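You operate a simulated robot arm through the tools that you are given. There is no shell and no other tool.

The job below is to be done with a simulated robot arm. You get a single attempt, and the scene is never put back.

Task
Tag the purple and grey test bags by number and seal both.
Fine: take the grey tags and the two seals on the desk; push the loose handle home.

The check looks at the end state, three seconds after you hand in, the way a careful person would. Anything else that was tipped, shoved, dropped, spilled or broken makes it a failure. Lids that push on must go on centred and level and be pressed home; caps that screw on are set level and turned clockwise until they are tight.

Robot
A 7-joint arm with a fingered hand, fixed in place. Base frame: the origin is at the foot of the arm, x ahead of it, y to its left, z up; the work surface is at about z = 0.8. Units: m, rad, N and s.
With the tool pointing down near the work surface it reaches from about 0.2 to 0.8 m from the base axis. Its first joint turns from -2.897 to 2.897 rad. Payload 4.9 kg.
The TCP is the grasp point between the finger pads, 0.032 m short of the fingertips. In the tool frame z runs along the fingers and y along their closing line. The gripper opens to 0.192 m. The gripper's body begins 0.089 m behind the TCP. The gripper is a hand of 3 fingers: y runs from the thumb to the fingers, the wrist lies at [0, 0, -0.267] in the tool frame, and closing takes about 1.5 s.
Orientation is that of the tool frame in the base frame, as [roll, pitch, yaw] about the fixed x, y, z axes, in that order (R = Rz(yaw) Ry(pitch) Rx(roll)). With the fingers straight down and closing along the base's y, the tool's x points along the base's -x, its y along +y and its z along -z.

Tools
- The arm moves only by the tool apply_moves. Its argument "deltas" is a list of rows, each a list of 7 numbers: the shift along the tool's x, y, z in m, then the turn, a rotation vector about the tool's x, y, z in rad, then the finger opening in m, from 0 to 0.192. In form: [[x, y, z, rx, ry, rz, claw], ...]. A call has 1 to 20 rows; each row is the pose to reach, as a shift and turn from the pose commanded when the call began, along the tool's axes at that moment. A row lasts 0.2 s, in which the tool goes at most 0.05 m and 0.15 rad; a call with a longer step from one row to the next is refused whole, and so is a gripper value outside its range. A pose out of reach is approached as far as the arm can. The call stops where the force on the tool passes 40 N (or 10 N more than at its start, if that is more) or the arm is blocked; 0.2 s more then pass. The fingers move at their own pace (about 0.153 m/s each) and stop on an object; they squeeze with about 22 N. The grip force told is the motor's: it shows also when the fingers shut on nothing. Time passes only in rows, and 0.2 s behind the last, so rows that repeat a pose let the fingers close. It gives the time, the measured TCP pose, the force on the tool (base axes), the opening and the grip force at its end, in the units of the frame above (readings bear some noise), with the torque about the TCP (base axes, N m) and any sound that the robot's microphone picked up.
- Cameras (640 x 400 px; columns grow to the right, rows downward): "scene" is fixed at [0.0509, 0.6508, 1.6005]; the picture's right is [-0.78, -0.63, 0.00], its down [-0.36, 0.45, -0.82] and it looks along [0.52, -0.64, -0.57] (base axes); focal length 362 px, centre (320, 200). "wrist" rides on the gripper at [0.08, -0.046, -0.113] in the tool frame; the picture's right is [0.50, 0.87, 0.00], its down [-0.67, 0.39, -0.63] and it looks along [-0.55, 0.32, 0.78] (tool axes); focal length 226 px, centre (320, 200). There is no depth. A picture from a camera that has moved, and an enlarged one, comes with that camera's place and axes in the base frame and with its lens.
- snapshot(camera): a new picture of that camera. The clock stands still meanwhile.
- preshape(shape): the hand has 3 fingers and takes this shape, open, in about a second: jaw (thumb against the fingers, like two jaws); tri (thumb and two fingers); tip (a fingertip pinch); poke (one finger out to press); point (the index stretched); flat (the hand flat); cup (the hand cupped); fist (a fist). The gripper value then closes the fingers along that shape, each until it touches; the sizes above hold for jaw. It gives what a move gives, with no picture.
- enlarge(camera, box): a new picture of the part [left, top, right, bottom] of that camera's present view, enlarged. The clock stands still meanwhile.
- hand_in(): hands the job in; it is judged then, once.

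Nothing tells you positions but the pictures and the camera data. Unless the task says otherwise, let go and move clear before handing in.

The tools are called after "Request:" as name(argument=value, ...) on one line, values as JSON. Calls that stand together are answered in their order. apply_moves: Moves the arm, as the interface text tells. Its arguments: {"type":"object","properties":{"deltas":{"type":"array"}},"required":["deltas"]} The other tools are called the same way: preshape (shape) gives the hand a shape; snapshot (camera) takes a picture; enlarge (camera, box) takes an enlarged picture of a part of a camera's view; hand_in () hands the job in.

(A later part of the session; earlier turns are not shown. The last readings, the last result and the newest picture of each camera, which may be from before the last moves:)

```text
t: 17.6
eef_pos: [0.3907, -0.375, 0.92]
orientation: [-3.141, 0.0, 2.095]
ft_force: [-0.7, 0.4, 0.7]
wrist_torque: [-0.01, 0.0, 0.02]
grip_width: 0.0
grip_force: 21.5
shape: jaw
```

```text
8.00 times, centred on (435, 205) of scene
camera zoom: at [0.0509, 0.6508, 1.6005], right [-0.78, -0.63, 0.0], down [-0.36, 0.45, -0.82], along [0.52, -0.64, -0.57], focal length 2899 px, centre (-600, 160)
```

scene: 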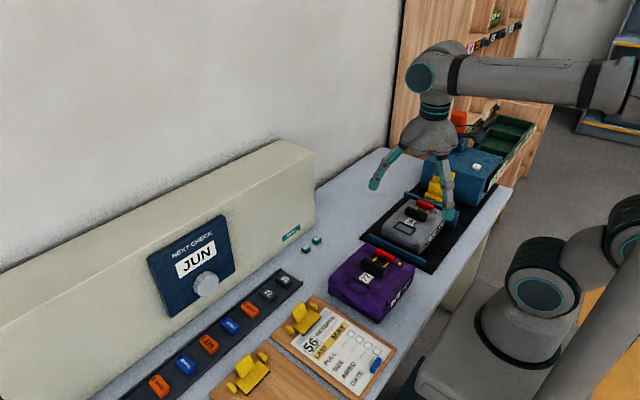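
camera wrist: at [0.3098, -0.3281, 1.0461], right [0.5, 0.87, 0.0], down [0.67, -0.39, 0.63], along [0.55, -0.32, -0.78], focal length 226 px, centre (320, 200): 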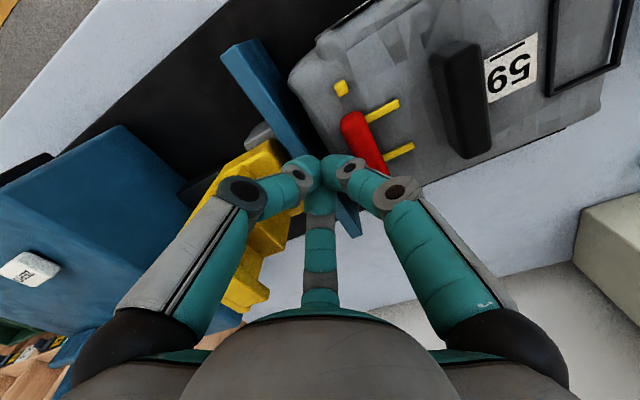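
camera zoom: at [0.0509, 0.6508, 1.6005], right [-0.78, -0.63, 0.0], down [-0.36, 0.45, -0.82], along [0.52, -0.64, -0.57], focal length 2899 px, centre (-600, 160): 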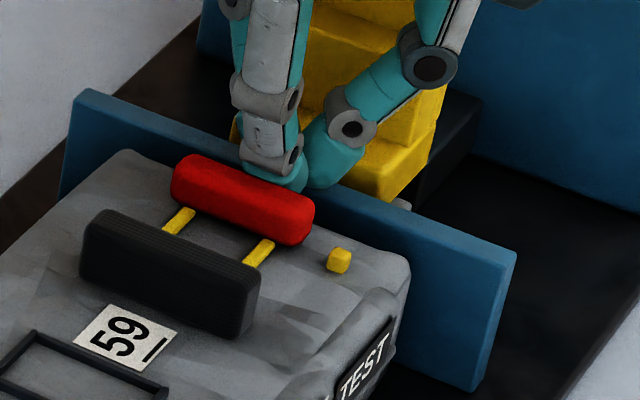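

The tips sit level with the upper half of the handle. I'll go 4 mm lower and start pushing toward +y in small steps.

Request:
apply_moves(deltas=[[0, 0, 0.002, 0, 0, 0, 0.0], [0, 0, 0.004, 0, 0, 0, 0.0], [0.0017, 0.001, 0.004, 0, 0, 0, 0.0], [0.0035, 0.002, 0.004, 0, 0, 0, 0.0], [0.0052, 0.003, 0.004, 0, 0, 0, 0.0], [0.0052, 0.003, 0.004, 0, 0, 0, 0.0]])

Request:
enlarge(camera="wrist", box=[270, 60, 450, 220])

Request:
enlarge(camera="scene", box=[405, 180, 465, 230])

```text
t: 19.0
eef_pos: [0.3896, -0.3692, 0.9158]
orientation: [-3.142, 0.001, 2.096]
ft_force: [-0.8, -6.6, 7.0]
wrist_torque: [0.11, 0.0, 0.03]
grip_width: 0.0
grip_force: 21.8
shape: jaw
```

```text
2.50 times, centred on (360, 140) of wrist
camera zoom: at [0.3114, -0.3233, 1.0286], right [0.5, 0.87, 0.0], down [0.67, -0.39, 0.63], along [0.55, -0.32, -0.77], focal length 565 px, centre (220, 350)
```

zoom: 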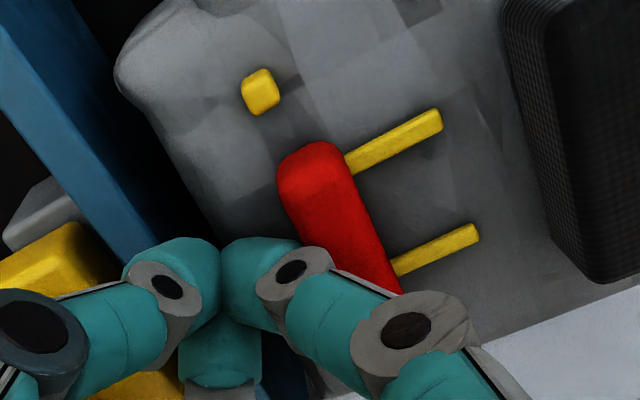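

```text
8.00 times, centred on (435, 205) of scene
camera zoom: at [0.0509, 0.6508, 1.6005], right [-0.78, -0.63, 0.0], down [-0.36, 0.45, -0.82], along [0.52, -0.64, -0.57], focal length 2899 px, centre (-600, 160)
```

zoom: 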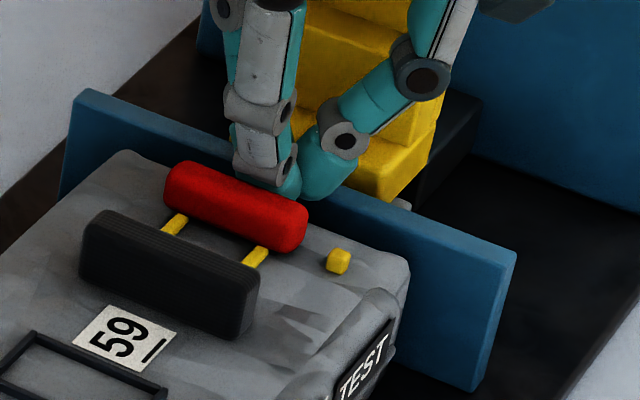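

The handle has slid about 4 mm toward its block under a light 6.6 N. I'll keep pushing in 1 mm steps until it seats.

Request:
apply_moves(deltas=[[0.0009, 0.0005, 0, 0, 0, 0, 0.0], [0.0017, 0.001, 0, 0, 0, 0, 0.0], [0.0017, 0.001, 0, 0, 0, 0, 0.0]])

Request:
enlarge(camera="scene", box=[405, 180, 465, 230])

Request:
enlarge(camera="wrist", box=[270, 60, 450, 220])

```text
t: 19.8
eef_pos: [0.3921, -0.3678, 0.9157]
orientation: [-3.141, 0.001, 2.093]
ft_force: [-2.2, -7.6, 11.3]
wrist_torque: [0.16, -0.02, 0.01]
grip_width: 0.0002
grip_force: 22.2
shape: jaw
```

```text
8.00 times, centred on (435, 205) of scene
camera zoom: at [0.0509, 0.6508, 1.6005], right [-0.78, -0.63, 0.0], down [-0.36, 0.45, -0.82], along [0.52, -0.64, -0.57], focal length 2899 px, centre (-600, 160)
```

zoom: 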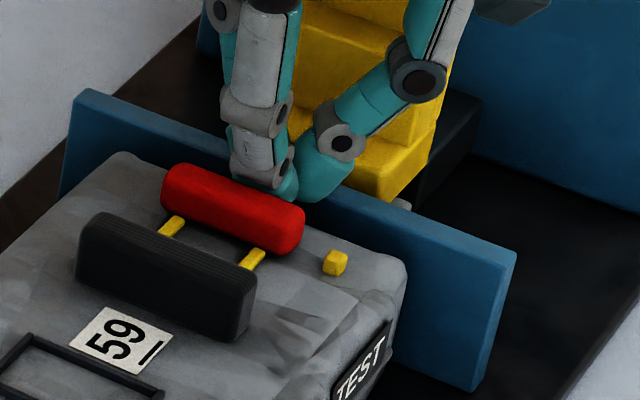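

```text
2.50 times, centred on (360, 140) of wrist
camera zoom: at [0.3121, -0.321, 1.0285], right [0.5, 0.87, 0.0], down [0.67, -0.39, 0.63], along [0.55, -0.32, -0.77], focal length 565 px, centre (220, 350)
```

zoom: 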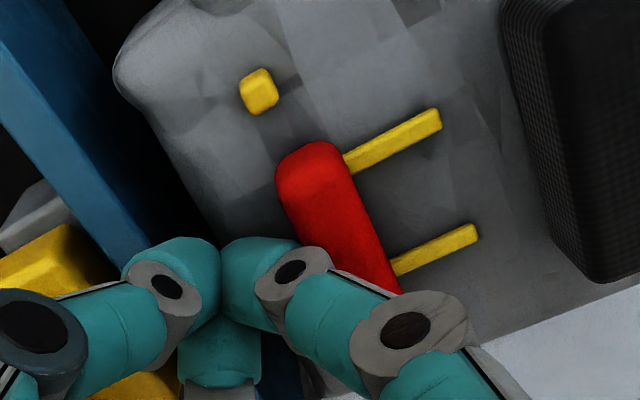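

The handle reached its stop: the last millimetre began to nudge the whole bag instead of the handle, so I stop here. I'll back off, rise and compare it with the purple handle from the square-on view.

Request:
apply_moves(deltas=[[-0.003, -0.0017, 0, 0, 0, 0, 0.0], [-0.006, -0.0035, 0, 0, 0, 0, 0.0], [-0.006, -0.0035, -0.02, 0, 0, 0, 0.0], [-0.006, -0.0035, -0.06, 0, 0, 0, 0.0], [-0.006, -0.0035, -0.1, 0, 0, 0, 0.0], [-0.006, -0.0035, -0.11, 0, 0, 0, 0.0]])

Request:
enlarge(camera="scene", box=[395, 190, 455, 230])

```text
t: 21.2
eef_pos: [0.3909, -0.3727, 1.0247]
orientation: [3.141, -0.001, 2.095]
ft_force: [0.4, 0.8, 0.7]
wrist_torque: [0.0, -0.01, 0.02]
grip_width: 0.0
grip_force: 22.0
shape: jaw
```

```text
10.00 times, centred on (425, 210) of scene
camera zoom: at [0.0509, 0.6508, 1.6005], right [-0.78, -0.63, 0.0], down [-0.36, 0.45, -0.82], along [0.52, -0.64, -0.57], focal length 3624 px, centre (-730, 100)
```

zoom: 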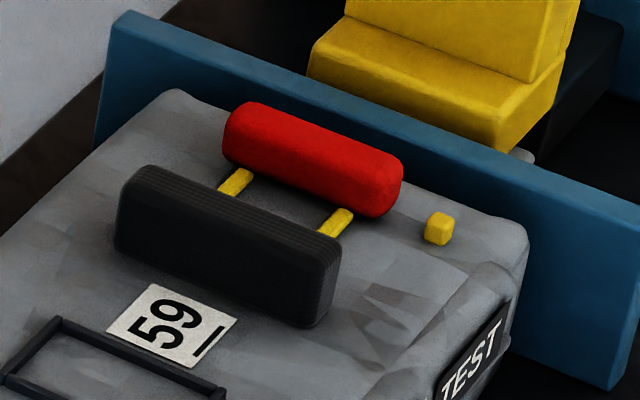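

Now I'll take the square-on view of the grey bag again to check the handle against its stud and against the purple one.

Request:
apply_moves(deltas=[[0.027, -0.015, -0.001, 0, 0, -0.13, 0.05], [0.054, -0.03, -0.002, 0, 0, -0.26, 0.1], [0.081, -0.046, -0.003, 0, 0, -0.39, 0.15], [0.108, -0.061, -0.005, 0, 0, -0.518, 0.192], [0.108, -0.061, -0.005, 0, 0, -0.518, 0.192]])

Request:
enlarge(camera="wrist", box=[260, 120, 420, 240])

```text
t: 22.4
eef_pos: [0.2842, -0.3116, 1.0295]
orientation: [-3.139, -0.002, 2.612]
ft_force: [0.5, 0.2, 0.3]
wrist_torque: [-0.03, -0.01, -0.03]
grip_width: 0.1917
grip_force: 0.0
shape: jaw
```

```text
3.33 times, centred on (340, 180) of wrist
camera zoom: at [0.1921, -0.3108, 1.1428], right [0.0, 1.0, 0.0], down [0.78, 0.0, 0.63], along [0.63, 0.0, -0.78], focal length 754 px, centre (253, 267)
```

zoom: 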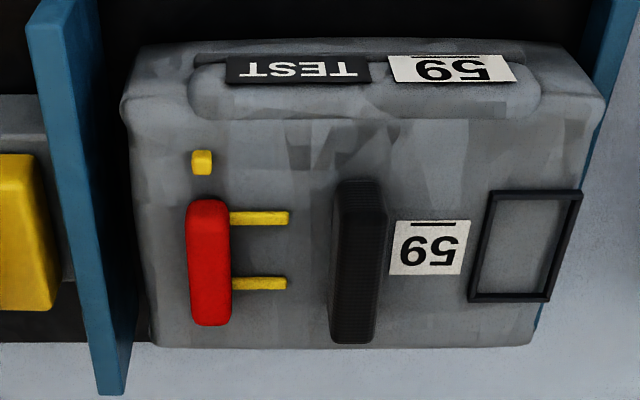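

The grey handle now sits at the same offset from its stud as the purple one, so it is home; the bag shifted only about 2 mm. Next I'll look closely at the grey tags and the seals.

Request:
apply_moves(deltas=[[0.0055, 0.0433, 0, 0, 0, 0, 0.192], [0.011, 0.0867, 0, 0, 0, 0, 0.192], [0.0165, 0.13, 0, 0, 0, 0, 0.192], [0.022, 0.1733, 0, 0, 0, 0, 0.192], [0.0275, 0.2167, 0, 0, 0, 0, 0.192], [0.033, 0.26, 0, 0, 0, 0, 0.192], [0.0385, 0.3033, 0, 0, 0, 0, 0.192], [0.044, 0.3467, 0, 0, 0, 0, 0.192], [0.05, 0.39, 0.02, 0, 0, 0, 0.192], [0.055, 0.4333, 0.04, 0, 0, 0, 0.192], [0.06, 0.4767, 0.06, 0, 0, 0, 0.192], [0.0656, 0.52, 0.075, 0, 0, 0, 0.192], [0.0656, 0.52, 0.075, 0, 0, 0, 0.192]])

Request:
snapshot(camera="wrist")

Request:
enlarge(camera="wrist", box=[220, 140, 420, 265])

Request:
snapshot(camera="scene")

```text
t: 25.2
eef_pos: [0.4888, 0.1709, 0.9556]
orientation: [3.141, -0.002, 2.613]
ft_force: [0.4, 0.6, 0.5]
wrist_torque: [-0.05, -0.02, 0.03]
grip_width: 0.1918
grip_force: 0.0
shape: jaw
```

```text
taken
camera wrist: at [0.3968, 0.1716, 1.0687], right [0.01, 1.0, 0.0], down [0.78, 0.0, 0.63], along [0.63, 0.0, -0.78], focal length 226 px, centre (320, 200)
```

wrist: 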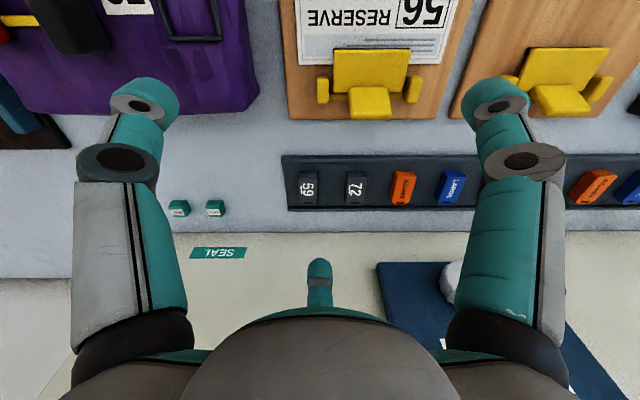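

```text
3.20 times, centred on (320, 202) of wrist
camera zoom: at [0.3968, 0.1716, 1.0687], right [0.01, 1.0, 0.0], down [0.78, 0.0, 0.63], along [0.63, 0.0, -0.78], focal length 723 px, centre (320, 192)
```

zoom: 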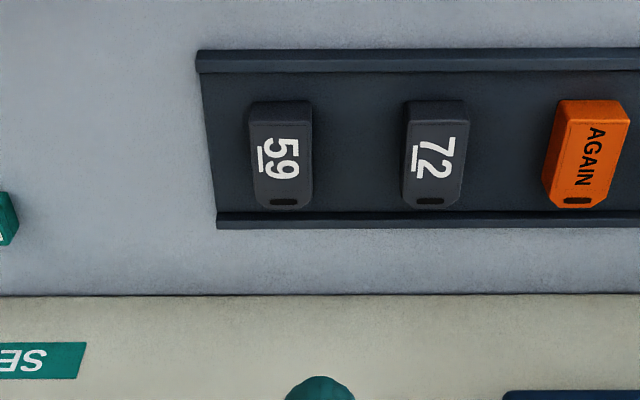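

```text
taken
```

scene: 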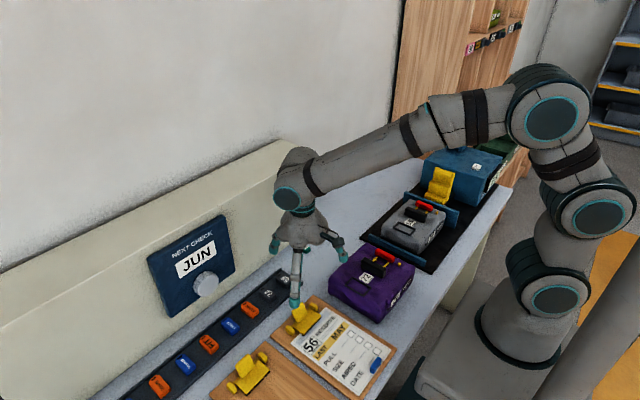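

The tags lie along x: 59 at about (0.590, 0.153) and 72 at about (0.590, 0.221), each roughly 48 by 27 mm. I'll turn the hand so the thumb sits on the -x side, away from the beige box, and hover over tag 59.

Request:
apply_moves(deltas=[[0, 0, 0, 0, 0, 0.13, 0.15], [0, 0, 0, 0, 0, 0.26, 0.1], [0, 0, 0, 0, 0, 0.39, 0.06], [0, 0, 0, 0, 0, 0.52, 0.06], [0, 0, 0, 0, 0, 0.65, 0.06], [0, 0, 0, 0, 0, 0.78, 0.06], [0, 0, 0, 0, 0, 0.91, 0.06], [-0.03, 0.011, 0.01, 0, 0, 1.042, 0.06], [-0.06, 0.022, 0.02, 0, 0, 1.042, 0.06], [-0.0928, 0.0335, 0.03, 0, 0, 1.042, 0.06], [-0.0928, 0.0335, 0.03, 0, 0, 1.042, 0.06]])

Request:
snapshot(camera="wrist")

Request:
enlarge(camera="wrist", box=[220, 100, 420, 240])

Request:
enlarge(camera="scene", box=[200, 140, 360, 320])

```text
t: 27.6
eef_pos: [0.5884, 0.1541, 0.9258]
orientation: [-3.141, 0.001, 1.568]
ft_force: [1.0, -0.4, -0.1]
wrist_torque: [-0.01, -0.03, 0.04]
grip_width: 0.0602
grip_force: 0.0
shape: jaw
```

```text
taken
camera wrist: at [0.5423, 0.2334, 1.0386], right [0.87, 0.5, 0.0], down [0.39, -0.67, 0.63], along [0.32, -0.55, -0.78], focal length 226 px, centre (320, 200)
```

wrist: 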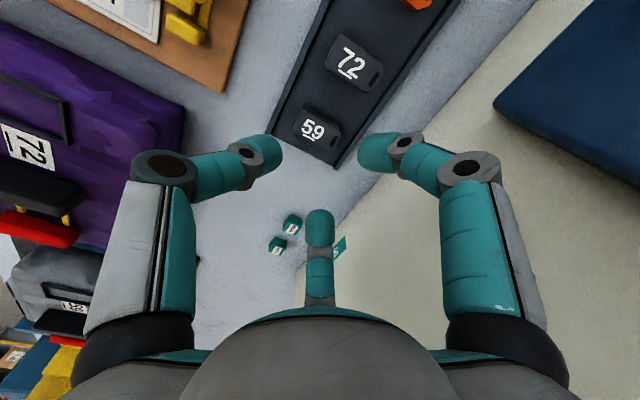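

```text
2.86 times, centred on (320, 170) of wrist
camera zoom: at [0.5423, 0.2334, 1.0386], right [0.87, 0.5, 0.0], down [0.39, -0.67, 0.63], along [0.32, -0.55, -0.78], focal length 646 px, centre (320, 286)
```

zoom: 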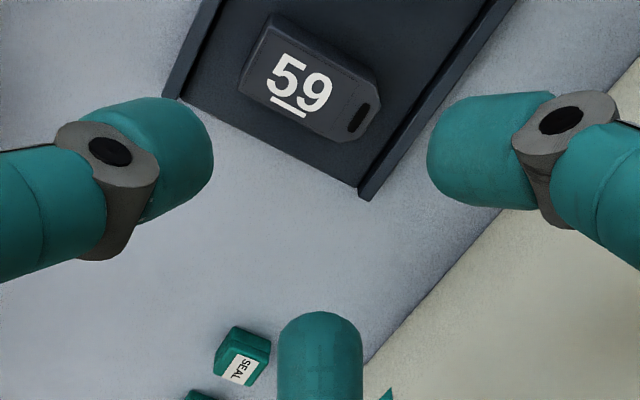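

```text
2.22 times, centred on (280, 230) of scene
camera zoom: at [0.0509, 0.6508, 1.6005], right [-0.78, -0.63, 0.0], down [-0.36, 0.45, -0.82], along [0.52, -0.64, -0.57], focal length 805 px, centre (409, 133)
```

zoom: 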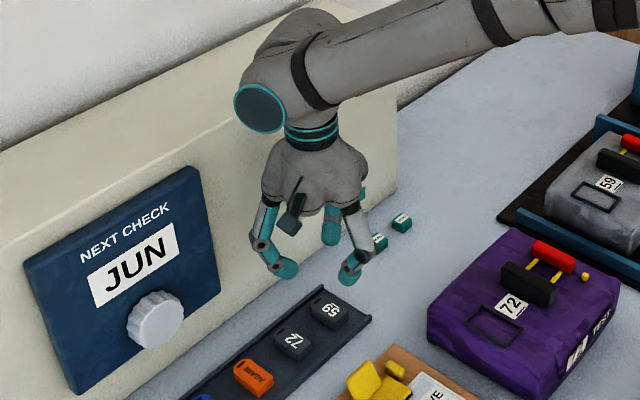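

Tag 59 lies about 6 mm toward -x of my TCP. I'll correct that and come down to just above it for a closer check.

Request:
apply_moves(deltas=[[0, -0.005, 0.02, 0, 0, 0, 0.06], [0, -0.01, 0.04, 0, 0, 0, 0.06], [0, -0.01, 0.05, 0, 0, 0, 0.06], [0, -0.01, 0.05, 0, 0, 0, 0.06]])

Request:
enlarge(camera="wrist", box=[200, 80, 440, 250])

Request:
enlarge(camera="scene", box=[230, 230, 320, 320])

```text
t: 28.6
eef_pos: [0.5779, 0.1537, 0.8751]
orientation: [-3.14, 0.0, 1.57]
ft_force: [0.1, -0.1, 0.0]
wrist_torque: [0.01, 0.03, 0.02]
grip_width: 0.0601
grip_force: 0.0
shape: jaw
```

```text
2.35 times, centred on (320, 165) of wrist
camera zoom: at [0.5321, 0.2338, 0.9881], right [0.87, 0.5, 0.0], down [0.39, -0.67, 0.63], along [0.32, -0.55, -0.78], focal length 532 px, centre (320, 282)
```

zoom: 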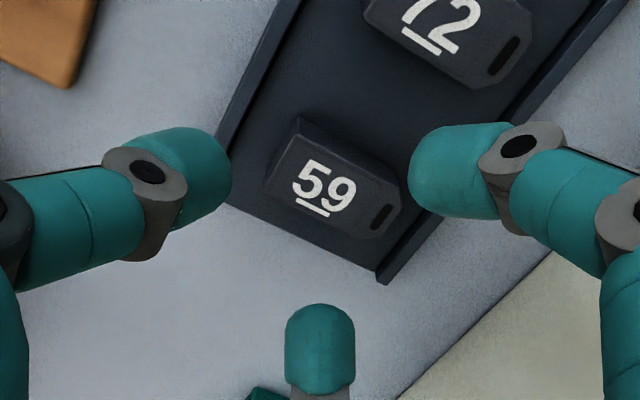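

```text
4.44 times, centred on (275, 275) of scene
camera zoom: at [0.0509, 0.6508, 1.6005], right [-0.78, -0.63, 0.0], down [-0.36, 0.45, -0.82], along [0.52, -0.64, -0.57], focal length 1611 px, centre (520, -133)
```

zoom: 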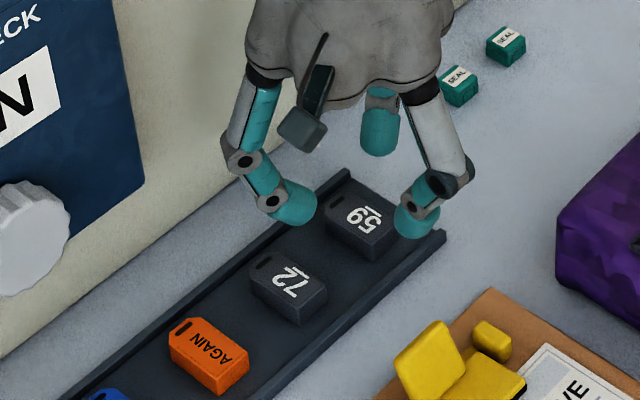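

Tag 59's centre is now measured at (0.587, 0.152). I'll narrow the opening to 50 mm, centre on it and lower to grasp height.

Request:
apply_moves(deltas=[[-0.002, 0.004, 0, 0, 0, 0, 0.05], [-0.002, 0.004, 0.01, 0, 0, 0, 0.05], [-0.002, 0.004, 0.02, 0, 0, 0, 0.05], [-0.002, 0.004, 0.028, 0, 0, 0, 0.05], [-0.002, 0.004, 0.034, 0, 0, 0, 0.05], [-0.002, 0.004, 0.034, 0, 0, 0, 0.05]])

Request:
enlarge(camera="wrist", box=[200, 80, 440, 250])

Request:
enlarge(camera="scene", box=[230, 230, 320, 320])

```text
t: 30.0
eef_pos: [0.583, 0.1517, 0.8427]
orientation: [3.14, 0.002, 1.57]
ft_force: [-2.5, -1.6, 12.4]
wrist_torque: [-0.07, 0.54, 0.06]
grip_width: 0.0514
grip_force: 0.0
shape: jaw
```

```text
2.35 times, centred on (320, 165) of wrist
camera zoom: at [0.5362, 0.2308, 0.9555], right [0.87, 0.5, 0.0], down [0.39, -0.67, 0.63], along [0.32, -0.55, -0.78], focal length 532 px, centre (320, 282)
```

zoom: 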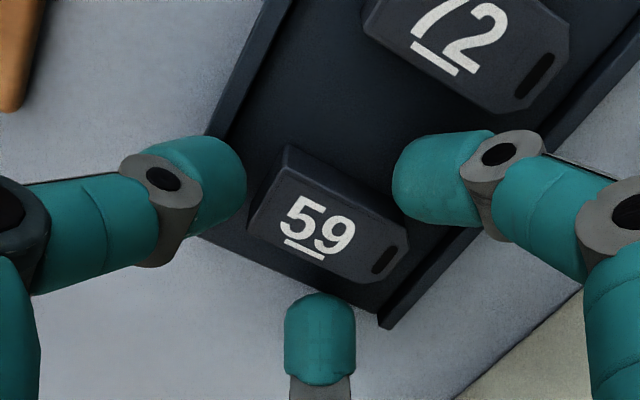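

```text
4.44 times, centred on (275, 275) of scene
camera zoom: at [0.0509, 0.6508, 1.6005], right [-0.78, -0.63, 0.0], down [-0.36, 0.45, -0.82], along [0.52, -0.64, -0.57], focal length 1611 px, centre (520, -133)
```

zoom: 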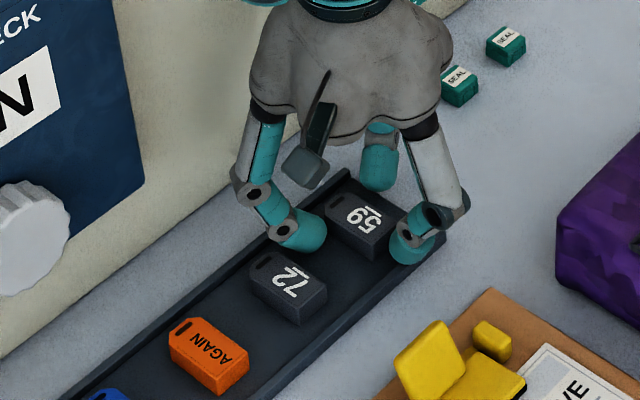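

The thumb is resting on the tray's front wall. I'll lift 3 mm, draw the fingers in so the thumb clears it, and then close on the tag.

Request:
apply_moves(deltas=[[0, 0.001, -0.004, 0, 0, 0, 0.05], [0, 0.001, -0.004, 0, 0, 0, 0.042], [0, 0.001, -0.002, 0, 0, 0, 0.042], [0, 0.001, 0.001, 0, 0, 0, 0.042], [0, 0.001, 0.001, 0, 0, 0, 0.042]])

Request:
enlarge(camera="wrist", box=[200, 80, 440, 250])

```text
t: 31.2
eef_pos: [0.5812, 0.1515, 0.8396]
orientation: [3.141, -0.001, 1.568]
ft_force: [0.4, -1.0, 0.8]
wrist_torque: [0.03, 0.0, 0.02]
grip_width: 0.0425
grip_force: 0.0
shape: jaw
```

```text
2.35 times, centred on (320, 165) of wrist
camera zoom: at [0.5362, 0.2302, 0.9527], right [0.87, 0.5, 0.0], down [0.39, -0.67, 0.63], along [0.32, -0.55, -0.78], focal length 532 px, centre (320, 282)
```

zoom: 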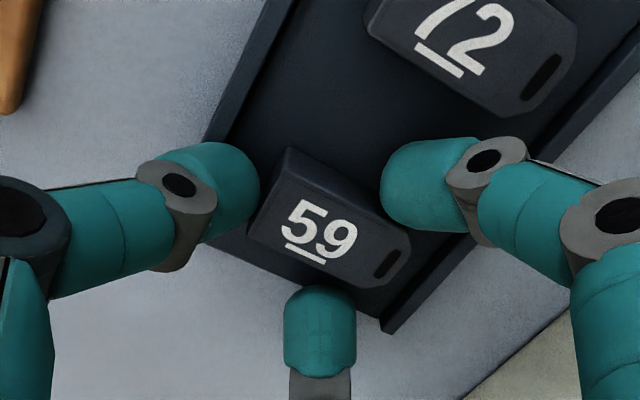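

The fingers now stand free around the tag with no load. I'll close on it.

Request:
apply_moves(deltas=[[0, 0, 0, 0, 0, 0, 0.034], [0, 0, 0, 0, 0, 0, 0.026], [0, 0, 0, 0, 0, 0, 0.018], [0, 0, 0, 0, 0, 0, 0.01], [0, 0, 0, 0, 0, 0, 0.0], [0, 0, 0, 0, 0, 0, 0.0]])

Request:
enlarge(camera="wrist", box=[200, 80, 440, 250])

Request:
enlarge(camera="scene", box=[230, 230, 320, 320])

```text
t: 32.6
eef_pos: [0.582, 0.1508, 0.8397]
orientation: [3.141, 0.0, 1.57]
ft_force: [0.1, -0.2, -0.1]
wrist_torque: [-0.01, -0.03, 0.0]
grip_width: 0.026
grip_force: 22.1
shape: jaw
```

```text
2.35 times, centred on (320, 165) of wrist
camera zoom: at [0.5361, 0.2302, 0.9528], right [0.87, 0.5, 0.0], down [0.39, -0.67, 0.63], along [0.32, -0.55, -0.78], focal length 532 px, centre (320, 282)
```

zoom: 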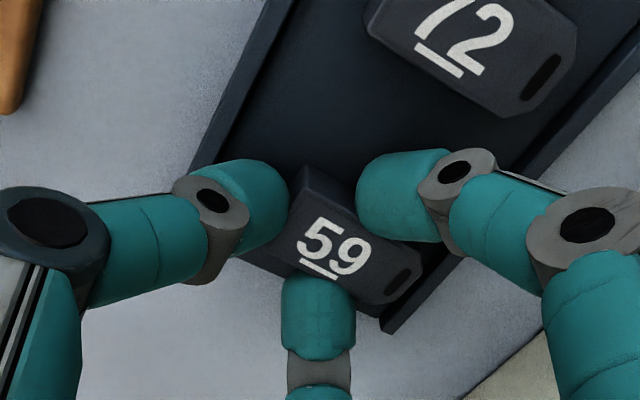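

```text
4.44 times, centred on (275, 275) of scene
camera zoom: at [0.0509, 0.6508, 1.6005], right [-0.78, -0.63, 0.0], down [-0.36, 0.45, -0.82], along [0.52, -0.64, -0.57], focal length 1611 px, centre (520, -133)
```

zoom: 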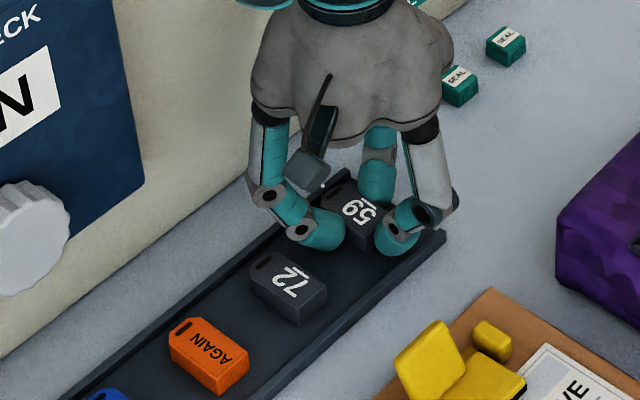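

The hand has closed on tag 59 with a 26 mm grip. I'll lift it straight up and check that it comes along level.

Request:
apply_moves(deltas=[[0, 0, -0.01, 0, 0, 0, 0.0], [0, 0, -0.03, 0, 0, 0, 0.0], [0, 0, -0.06, 0, 0, 0, 0.0], [0, 0, -0.1, 0, 0, 0, 0.0], [0, 0, -0.13, 0, 0, 0, 0.0], [0, 0, -0.13, 0, 0, 0, 0.0]])

Request:
enlarge(camera="wrist", box=[200, 80, 440, 250])

Request:
enlarge(camera="scene", box=[230, 160, 350, 300])

```text
t: 34.0
eef_pos: [0.5824, 0.1504, 0.9693]
orientation: [3.14, 0.0, 1.569]
ft_force: [0.2, -1.1, 0.4]
wrist_torque: [0.02, 0.0, 0.02]
grip_width: 0.0262
grip_force: 21.2
shape: jaw
```

```text
2.35 times, centred on (320, 165) of wrist
camera zoom: at [0.5363, 0.2307, 1.082], right [0.87, 0.5, 0.0], down [0.39, -0.67, 0.63], along [0.32, -0.55, -0.78], focal length 532 px, centre (320, 282)
```

zoom: 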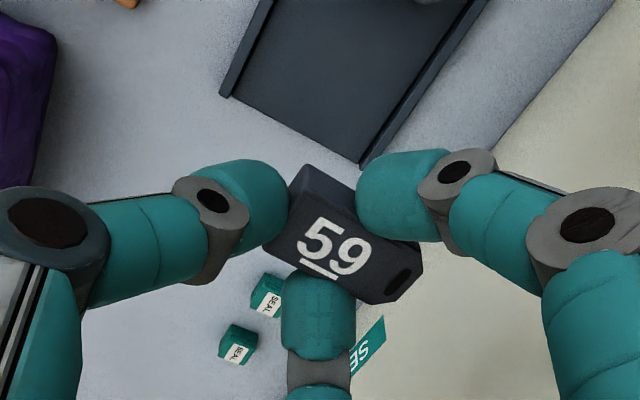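

```text
2.86 times, centred on (290, 230) of scene
camera zoom: at [0.0509, 0.6508, 1.6005], right [-0.78, -0.63, 0.0], down [-0.36, 0.45, -0.82], along [0.52, -0.64, -0.57], focal length 1036 px, centre (406, 114)
```

zoom: 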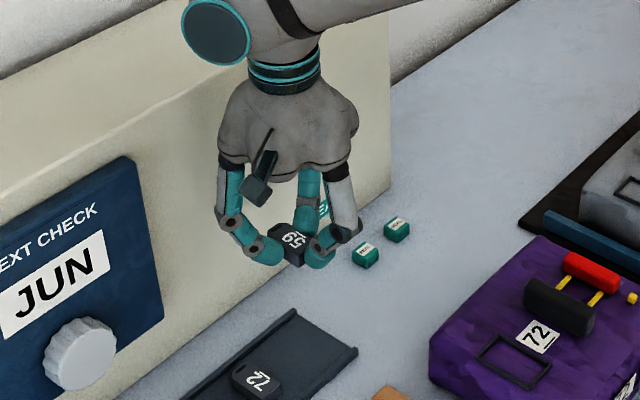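

Tag 59 is up and held level, though it may be turned by a few degrees. I'll zoom in to measure that and carry it toward the grey bag's frame at a safe height.

Request:
enlarge(camera="wrist", box=[290, 140, 400, 220])

Request:
apply_moves(deltas=[[-0.02, -0.012, -0.02, 0, 0, 0, 0.0], [-0.06, -0.035, -0.03, 0, 0, 0, 0.0], [-0.1, -0.058, -0.035, 0, 0, 0, 0.0], [-0.14, -0.081, -0.035, 0, 0, 0, 0.0], [-0.18, -0.104, -0.035, 0, 0, 0, 0.0], [-0.22, -0.127, -0.035, 0, 0, 0, 0.0], [-0.26, -0.15, -0.035, 0, 0, 0, 0.0], [-0.3, -0.174, -0.035, 0, 0, 0, 0.0], [-0.325, -0.19, -0.035, 0, 0, 0, 0.0], [-0.345, -0.201, -0.03, 0, 0, 0, 0.0], [-0.345, -0.201, -0.03, 0, 0, 0, 0.0]])

Request:
snapshot(camera="wrist")

Request:
enlarge(camera="wrist", box=[200, 50, 440, 250])

```text
5.00 times, centred on (345, 180) of wrist
camera zoom: at [0.5363, 0.2307, 1.082], right [0.87, 0.5, 0.0], down [0.39, -0.67, 0.63], along [0.32, -0.55, -0.78], focal length 1130 px, centre (195, 300)
```

zoom: 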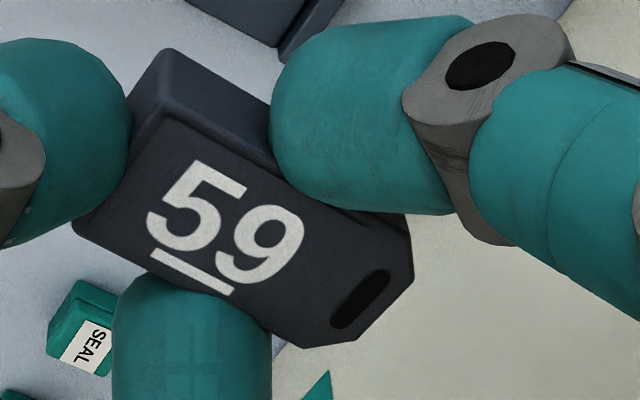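

```text
t: 36.4
eef_pos: [0.38, -0.1922, 1.0001]
orientation: [-3.141, 0.001, 1.57]
ft_force: [0.5, 0.1, -0.1]
wrist_torque: [0.01, 0.0, -0.03]
grip_width: 0.0259
grip_force: 21.9
shape: jaw
```

```text
taken
camera wrist: at [0.3344, -0.1125, 1.1129], right [0.87, 0.5, 0.0], down [0.39, -0.67, 0.63], along [0.32, -0.55, -0.78], focal length 226 px, centre (320, 200)
```

wrist: 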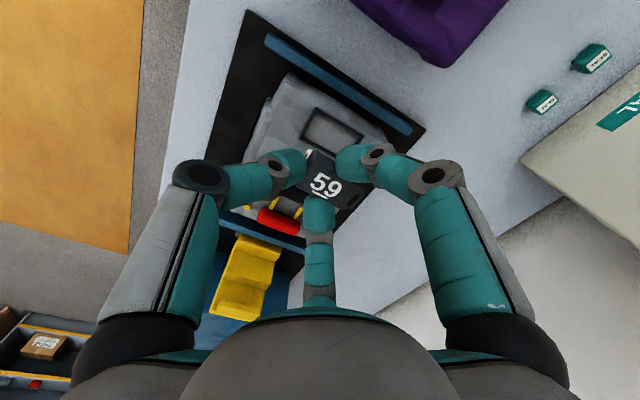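

```text
2.00 times, centred on (320, 150) of wrist
camera zoom: at [0.3344, -0.1125, 1.1129], right [0.87, 0.5, 0.0], down [0.39, -0.67, 0.63], along [0.32, -0.55, -0.78], focal length 452 px, centre (320, 300)
```

zoom: 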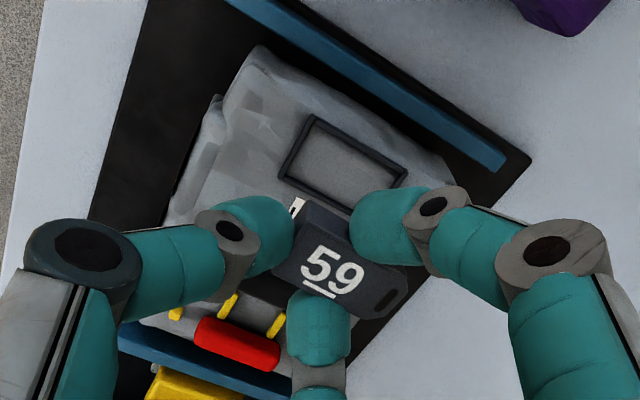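

The tag is turned about 3.5° clockwise in the grip, and the frame centre reads 3.5 mm ahead of it. I'll rotate to cancel that, shift, and lower to 2 cm above the frame.

Request:
apply_moves(deltas=[[0, 0.001, 0.015, 0, 0, -0.02, 0.0], [0, 0.002, 0.03, 0, 0, -0.04, 0.0], [0, 0.0035, 0.045, 0, 0, -0.06, 0.0], [0, 0.0035, 0.06, 0, 0, -0.06, 0.0], [0, 0.0035, 0.065, 0, 0, -0.06, 0.0], [0, 0.0035, 0.065, 0, 0, -0.06, 0.0]])

Request:
enlarge(camera="wrist", box=[240, 80, 420, 220])

Request:
enlarge(camera="scene", box=[375, 180, 455, 240])

```text
t: 37.8
eef_pos: [0.3842, -0.1921, 0.9354]
orientation: [-3.141, 0.0, 1.632]
ft_force: [0.8, 0.1, 0.2]
wrist_torque: [-0.01, 0.02, -0.01]
grip_width: 0.0259
grip_force: 22.2
shape: jaw
```

```text
2.86 times, centred on (330, 150) of wrist
camera zoom: at [0.3331, -0.1154, 1.0476], right [0.83, 0.55, 0.0], down [0.43, -0.65, 0.63], along [0.35, -0.53, -0.78], focal length 646 px, centre (291, 343)
```

zoom: 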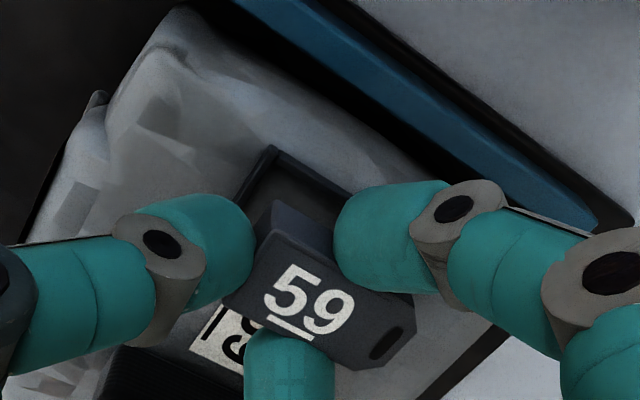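

```text
6.67 times, centred on (415, 210) of scene
camera zoom: at [0.0509, 0.6508, 1.6005], right [-0.78, -0.63, 0.0], down [-0.36, 0.45, -0.82], along [0.52, -0.64, -0.57], focal length 2416 px, centre (-313, 133)
```

zoom: 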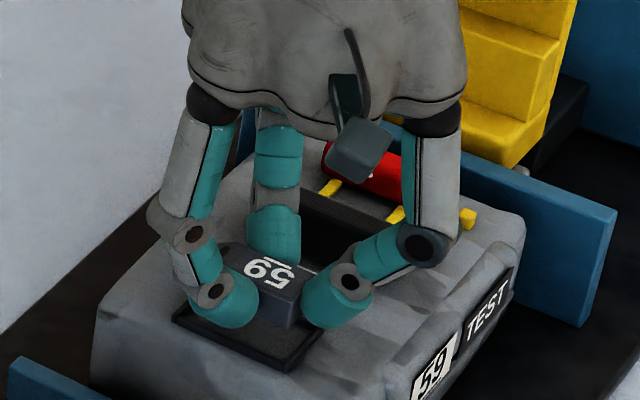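

The tag now lines up with the frame to within about a millimetre. I'll lower it another centimetre, to just above the frame's rim, and check again up close.

Request:
apply_moves(deltas=[[0, 0, 0.004, 0, 0, 0, 0.0], [0, 0, 0.008, 0, 0, 0, 0.0], [0, 0, 0.01, 0, 0, 0, 0.0], [0, 0, 0.01, 0, 0, 0, 0.0]])

Request:
enlarge(camera="wrist", box=[280, 110, 400, 210])

Request:
enlarge(camera="scene", box=[390, 205, 430, 235])

```text
t: 38.8
eef_pos: [0.3832, -0.1931, 0.9239]
orientation: [-3.141, 0.001, 1.629]
ft_force: [0.2, -0.2, -0.2]
wrist_torque: [-0.03, -0.03, 0.0]
grip_width: 0.0259
grip_force: 22.4
shape: jaw
```

```text
4.00 times, centred on (340, 160) of wrist
camera zoom: at [0.3337, -0.1164, 1.0376], right [0.83, 0.55, 0.0], down [0.43, -0.65, 0.63], along [0.35, -0.53, -0.78], focal length 904 px, centre (240, 360)
```

zoom: 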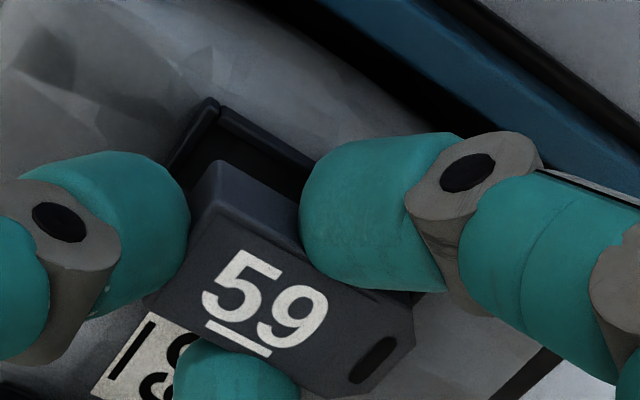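

```text
13.33 times, centred on (410, 220) of scene
camera zoom: at [0.0509, 0.6508, 1.6005], right [-0.78, -0.63, 0.0], down [-0.36, 0.45, -0.82], along [0.52, -0.64, -0.57], focal length 4832 px, centre (-880, -67)
```

zoom: 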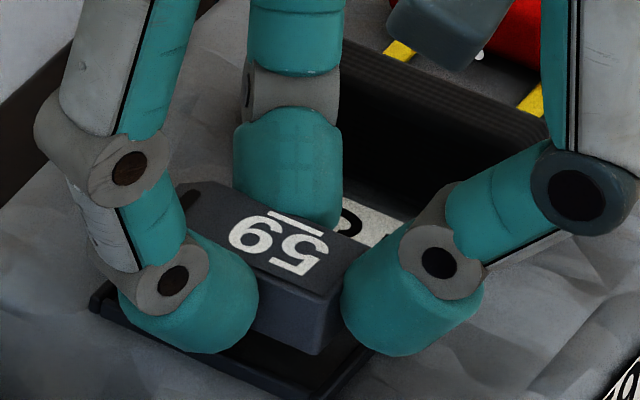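

I want to be surer of the alignment before letting go. I'll zoom much closer on the frame's visible corner in both cameras.

Request:
enlarge(camera="scene", box=[392, 218, 420, 236])

Request:
enlarge(camera="wrist", box=[315, 130, 365, 170])

Request:
enlarge(camera="wrist", box=[350, 170, 400, 210])

```text
16.00 times, centred on (406, 227) of scene
camera zoom: at [0.0509, 0.6508, 1.6005], right [-0.78, -0.63, 0.0], down [-0.36, 0.45, -0.82], along [0.52, -0.64, -0.57], focal length 5799 px, centre (-1056, -232)
```

zoom: 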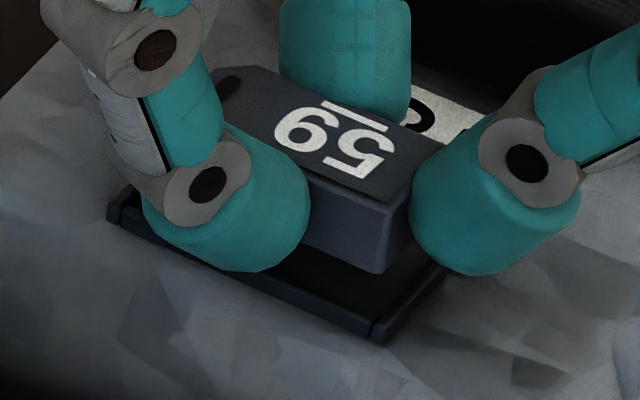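

```text
10.00 times, centred on (340, 150) of wrist
camera zoom: at [0.3337, -0.1164, 1.0376], right [0.83, 0.55, 0.0], down [0.43, -0.65, 0.63], along [0.35, -0.53, -0.78], focal length 2261 px, centre (120, 700)
```

zoom: 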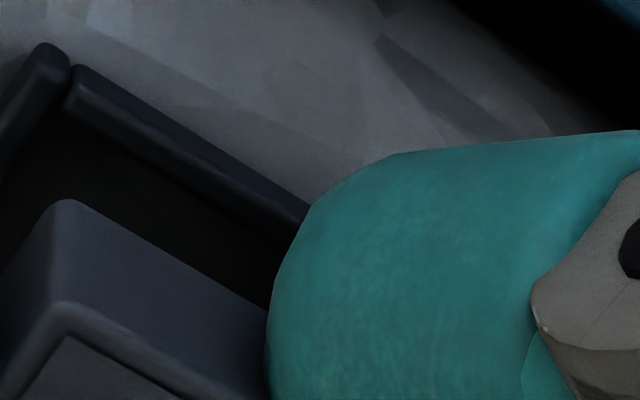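

```text
10.00 times, centred on (375, 190) of wrist
camera zoom: at [0.3337, -0.1164, 1.0376], right [0.83, 0.55, 0.0], down [0.43, -0.65, 0.63], along [0.35, -0.53, -0.78], focal length 2261 px, centre (-230, 300)
```

zoom: 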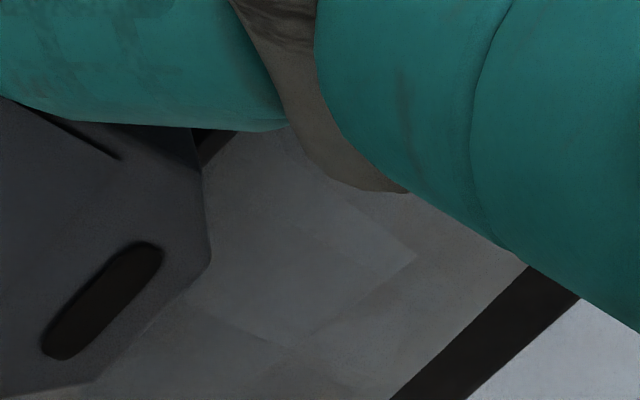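

The tag sits about 2 mm too far toward -y and 1 mm too far toward +x over the frame. I'll correct that and lower gently until the tag touches.

Request:
apply_moves(deltas=[[0.0018, -0.0008, 0, 0, 0, 0, 0.0], [0.0018, -0.0008, 0.002, 0, 0, 0, 0.0], [0.0018, -0.0008, 0.004, 0, 0, 0, 0.0], [0.0018, -0.0008, 0.004, 0, 0, 0, 0.0]])

Request:
enlarge(camera="scene", box=[392, 218, 420, 236])

Request:
enlarge(camera="wrist", box=[300, 120, 400, 200])

```text
t: 39.8
eef_pos: [0.3837, -0.1921, 0.9202]
orientation: [3.141, -0.001, 1.63]
ft_force: [0.4, -0.5, -0.1]
wrist_torque: [-0.01, 0.01, -0.01]
grip_width: 0.0259
grip_force: 22.0
shape: jaw
```

```text
16.00 times, centred on (406, 227) of scene
camera zoom: at [0.0509, 0.6508, 1.6005], right [-0.78, -0.63, 0.0], down [-0.36, 0.45, -0.82], along [0.52, -0.64, -0.57], focal length 5799 px, centre (-1056, -232)
```

zoom: 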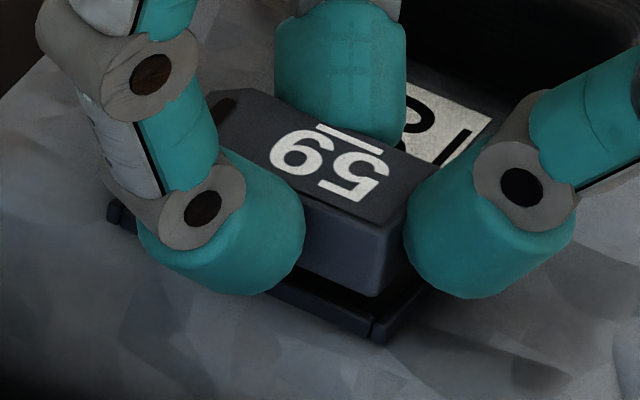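

```text
5.00 times, centred on (350, 160) of wrist
camera zoom: at [0.3332, -0.1148, 1.0332], right [0.83, 0.55, 0.0], down [0.43, -0.65, 0.63], along [0.35, -0.53, -0.78], focal length 1130 px, centre (170, 400)
```

zoom: 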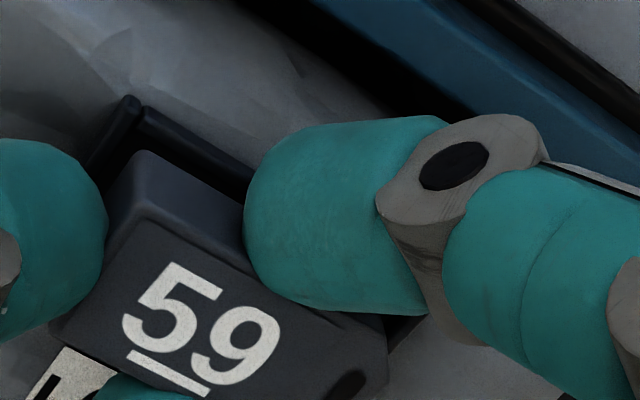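

The tag's corner is now inset correctly from the frame's corner in both views. I'll lower the last few millimetres in 1 mm steps, watching the force.

Request:
apply_moves(deltas=[[0, 0, 0.001, 0, 0, 0, 0.0], [0, 0, 0.002, 0, 0, 0, 0.0], [0, 0, 0.003, 0, 0, 0, 0.0], [0, 0, 0.003, 0, 0, 0, 0.0]])

Request:
enlarge(camera="scene", box=[392, 218, 420, 236])

```text
t: 40.8
eef_pos: [0.3832, -0.1922, 0.9174]
orientation: [-3.141, 0.001, 1.629]
ft_force: [-0.8, -0.4, 1.1]
wrist_torque: [0.0, -0.01, 0.0]
grip_width: 0.0256
grip_force: 21.7
shape: jaw
```

```text
16.00 times, centred on (406, 227) of scene
camera zoom: at [0.0509, 0.6508, 1.6005], right [-0.78, -0.63, 0.0], down [-0.36, 0.45, -0.82], along [0.52, -0.64, -0.57], focal length 5799 px, centre (-1056, -232)
```

zoom: 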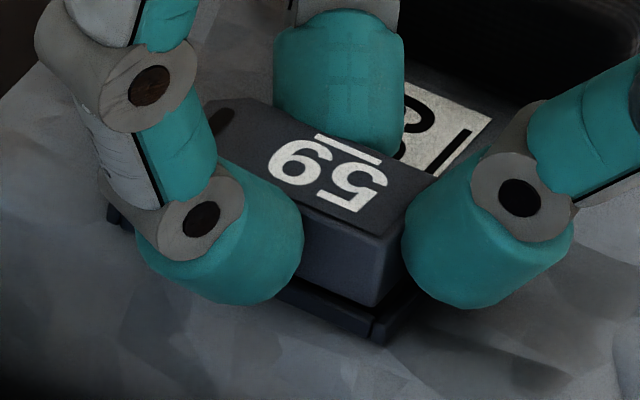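

There is still no contact. I'll keep lowering in 1 mm steps.

Request:
apply_moves(deltas=[[0, 0, 0.001, 0, 0, 0, 0.0], [0, 0, 0.002, 0, 0, 0, 0.0], [0, 0, 0.002, 0, 0, 0, 0.0]])

Request:
enlarge(camera="scene", box=[392, 218, 420, 236])

Request:
enlarge(camera="wrist", box=[300, 120, 400, 200])

```text
t: 41.6
eef_pos: [0.3835, -0.1908, 0.9161]
orientation: [3.14, 0.004, 1.631]
ft_force: [-2.2, -4.5, 9.8]
wrist_torque: [0.03, 0.0, 0.06]
grip_width: 0.0264
grip_force: 22.3
shape: jaw
```

```text
16.00 times, centred on (406, 227) of scene
camera zoom: at [0.0509, 0.6508, 1.6005], right [-0.78, -0.63, 0.0], down [-0.36, 0.45, -0.82], along [0.52, -0.64, -0.57], focal length 5799 px, centre (-1056, -232)
```

zoom: 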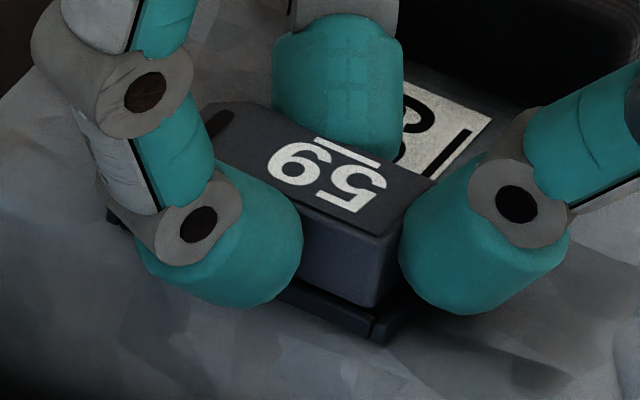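

```text
5.00 times, centred on (350, 160) of wrist
camera zoom: at [0.3335, -0.1146, 1.029], right [0.83, 0.55, 0.0], down [0.43, -0.65, 0.63], along [0.35, -0.53, -0.77], focal length 1130 px, centre (170, 400)
```

zoom: 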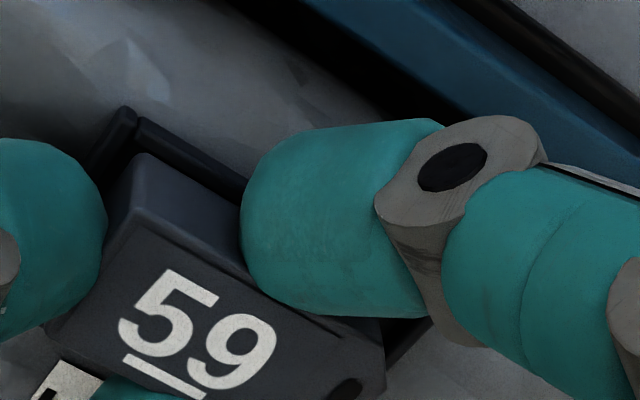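

The fingertips have touched the frame's rim and the tag has reached the bag, so it should be inside the frame. I'll ease up 1.5 mm, open and lift away.

Request:
apply_moves(deltas=[[0, 0, -0.0015, 0, 0, 0, 0.0], [0, 0, -0.0015, 0, 0, 0, 0.03], [0, 0, -0.0015, 0, 0, 0, 0.036], [0, 0, -0.0015, 0, 0, 0, 0.044], [0, 0, -0.0015, 0, 0, 0, 0.05], [0, 0, -0.0015, 0, 0, 0, 0.05]])

Request:
enlarge(camera="scene", box=[392, 212, 424, 236])

Request:
enlarge(camera="wrist", box=[280, 120, 400, 220])

```text
t: 43.0
eef_pos: [0.3841, -0.1904, 0.9171]
orientation: [3.141, 0.001, 1.63]
ft_force: [0.4, -0.3, -0.7]
wrist_torque: [0.03, 0.0, -0.01]
grip_width: 0.0499
grip_force: 0.2
shape: jaw
```

```text
16.00 times, centred on (408, 224) of scene
camera zoom: at [0.0509, 0.6508, 1.6005], right [-0.78, -0.63, 0.0], down [-0.36, 0.45, -0.82], along [0.52, -0.64, -0.57], focal length 5799 px, centre (-1088, -184)
```

zoom: 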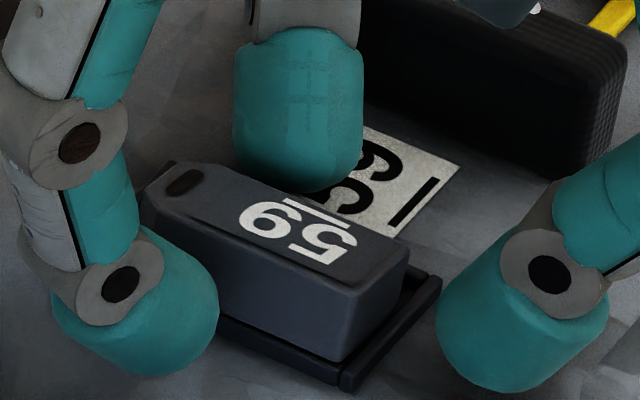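

```text
4.00 times, centred on (340, 170) of wrist
camera zoom: at [0.3328, -0.1143, 1.0298], right [0.83, 0.55, 0.0], down [0.43, -0.65, 0.63], along [0.35, -0.53, -0.78], focal length 904 px, centre (240, 320)
```

zoom: 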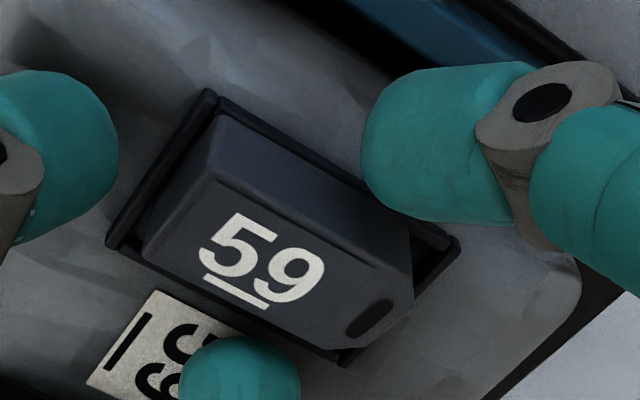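

Tag 59 now rests inside the grey bag's frame. I'll lift straight up and check it from above.

Request:
apply_moves(deltas=[[0, 0, -0.02, 0, 0, 0, 0.05], [0, 0, -0.05, 0, 0, 0, 0.05], [0, 0, -0.09, 0, 0, 0, 0.06], [0, 0, -0.1, 0, 0, 0, 0.06]])

Request:
enlarge(camera="wrist", box=[240, 60, 400, 200])

Request:
enlarge(camera="scene", box=[385, 195, 445, 240])

```text
t: 44.0
eef_pos: [0.3821, -0.194, 1.0172]
orientation: [3.141, -0.001, 1.63]
ft_force: [0.6, 0.5, 0.7]
wrist_torque: [0.0, 0.0, 0.02]
grip_width: 0.0595
grip_force: 0.0
shape: jaw
```

```text
2.86 times, centred on (320, 130) of wrist
camera zoom: at [0.3322, -0.1155, 1.1309], right [0.83, 0.55, 0.0], down [0.43, -0.65, 0.63], along [0.35, -0.53, -0.78], focal length 646 px, centre (320, 400)
```

zoom: 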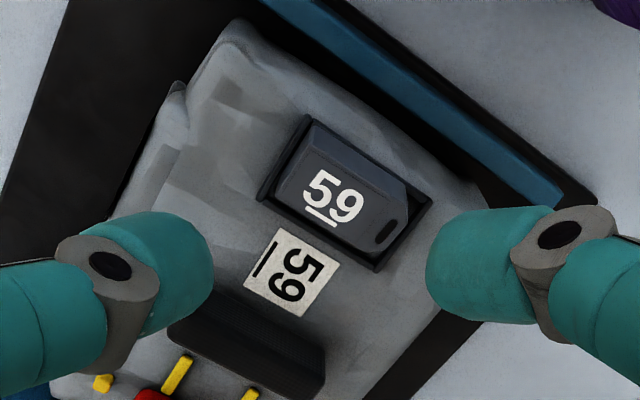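

```text
8.89 times, centred on (415, 218) of scene
camera zoom: at [0.0509, 0.6508, 1.6005], right [-0.78, -0.63, 0.0], down [-0.36, 0.45, -0.82], along [0.52, -0.64, -0.57], focal length 3221 px, centre (-524, 44)
```

zoom: 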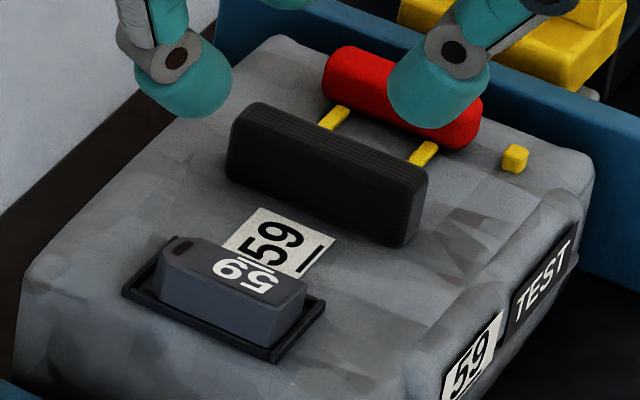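

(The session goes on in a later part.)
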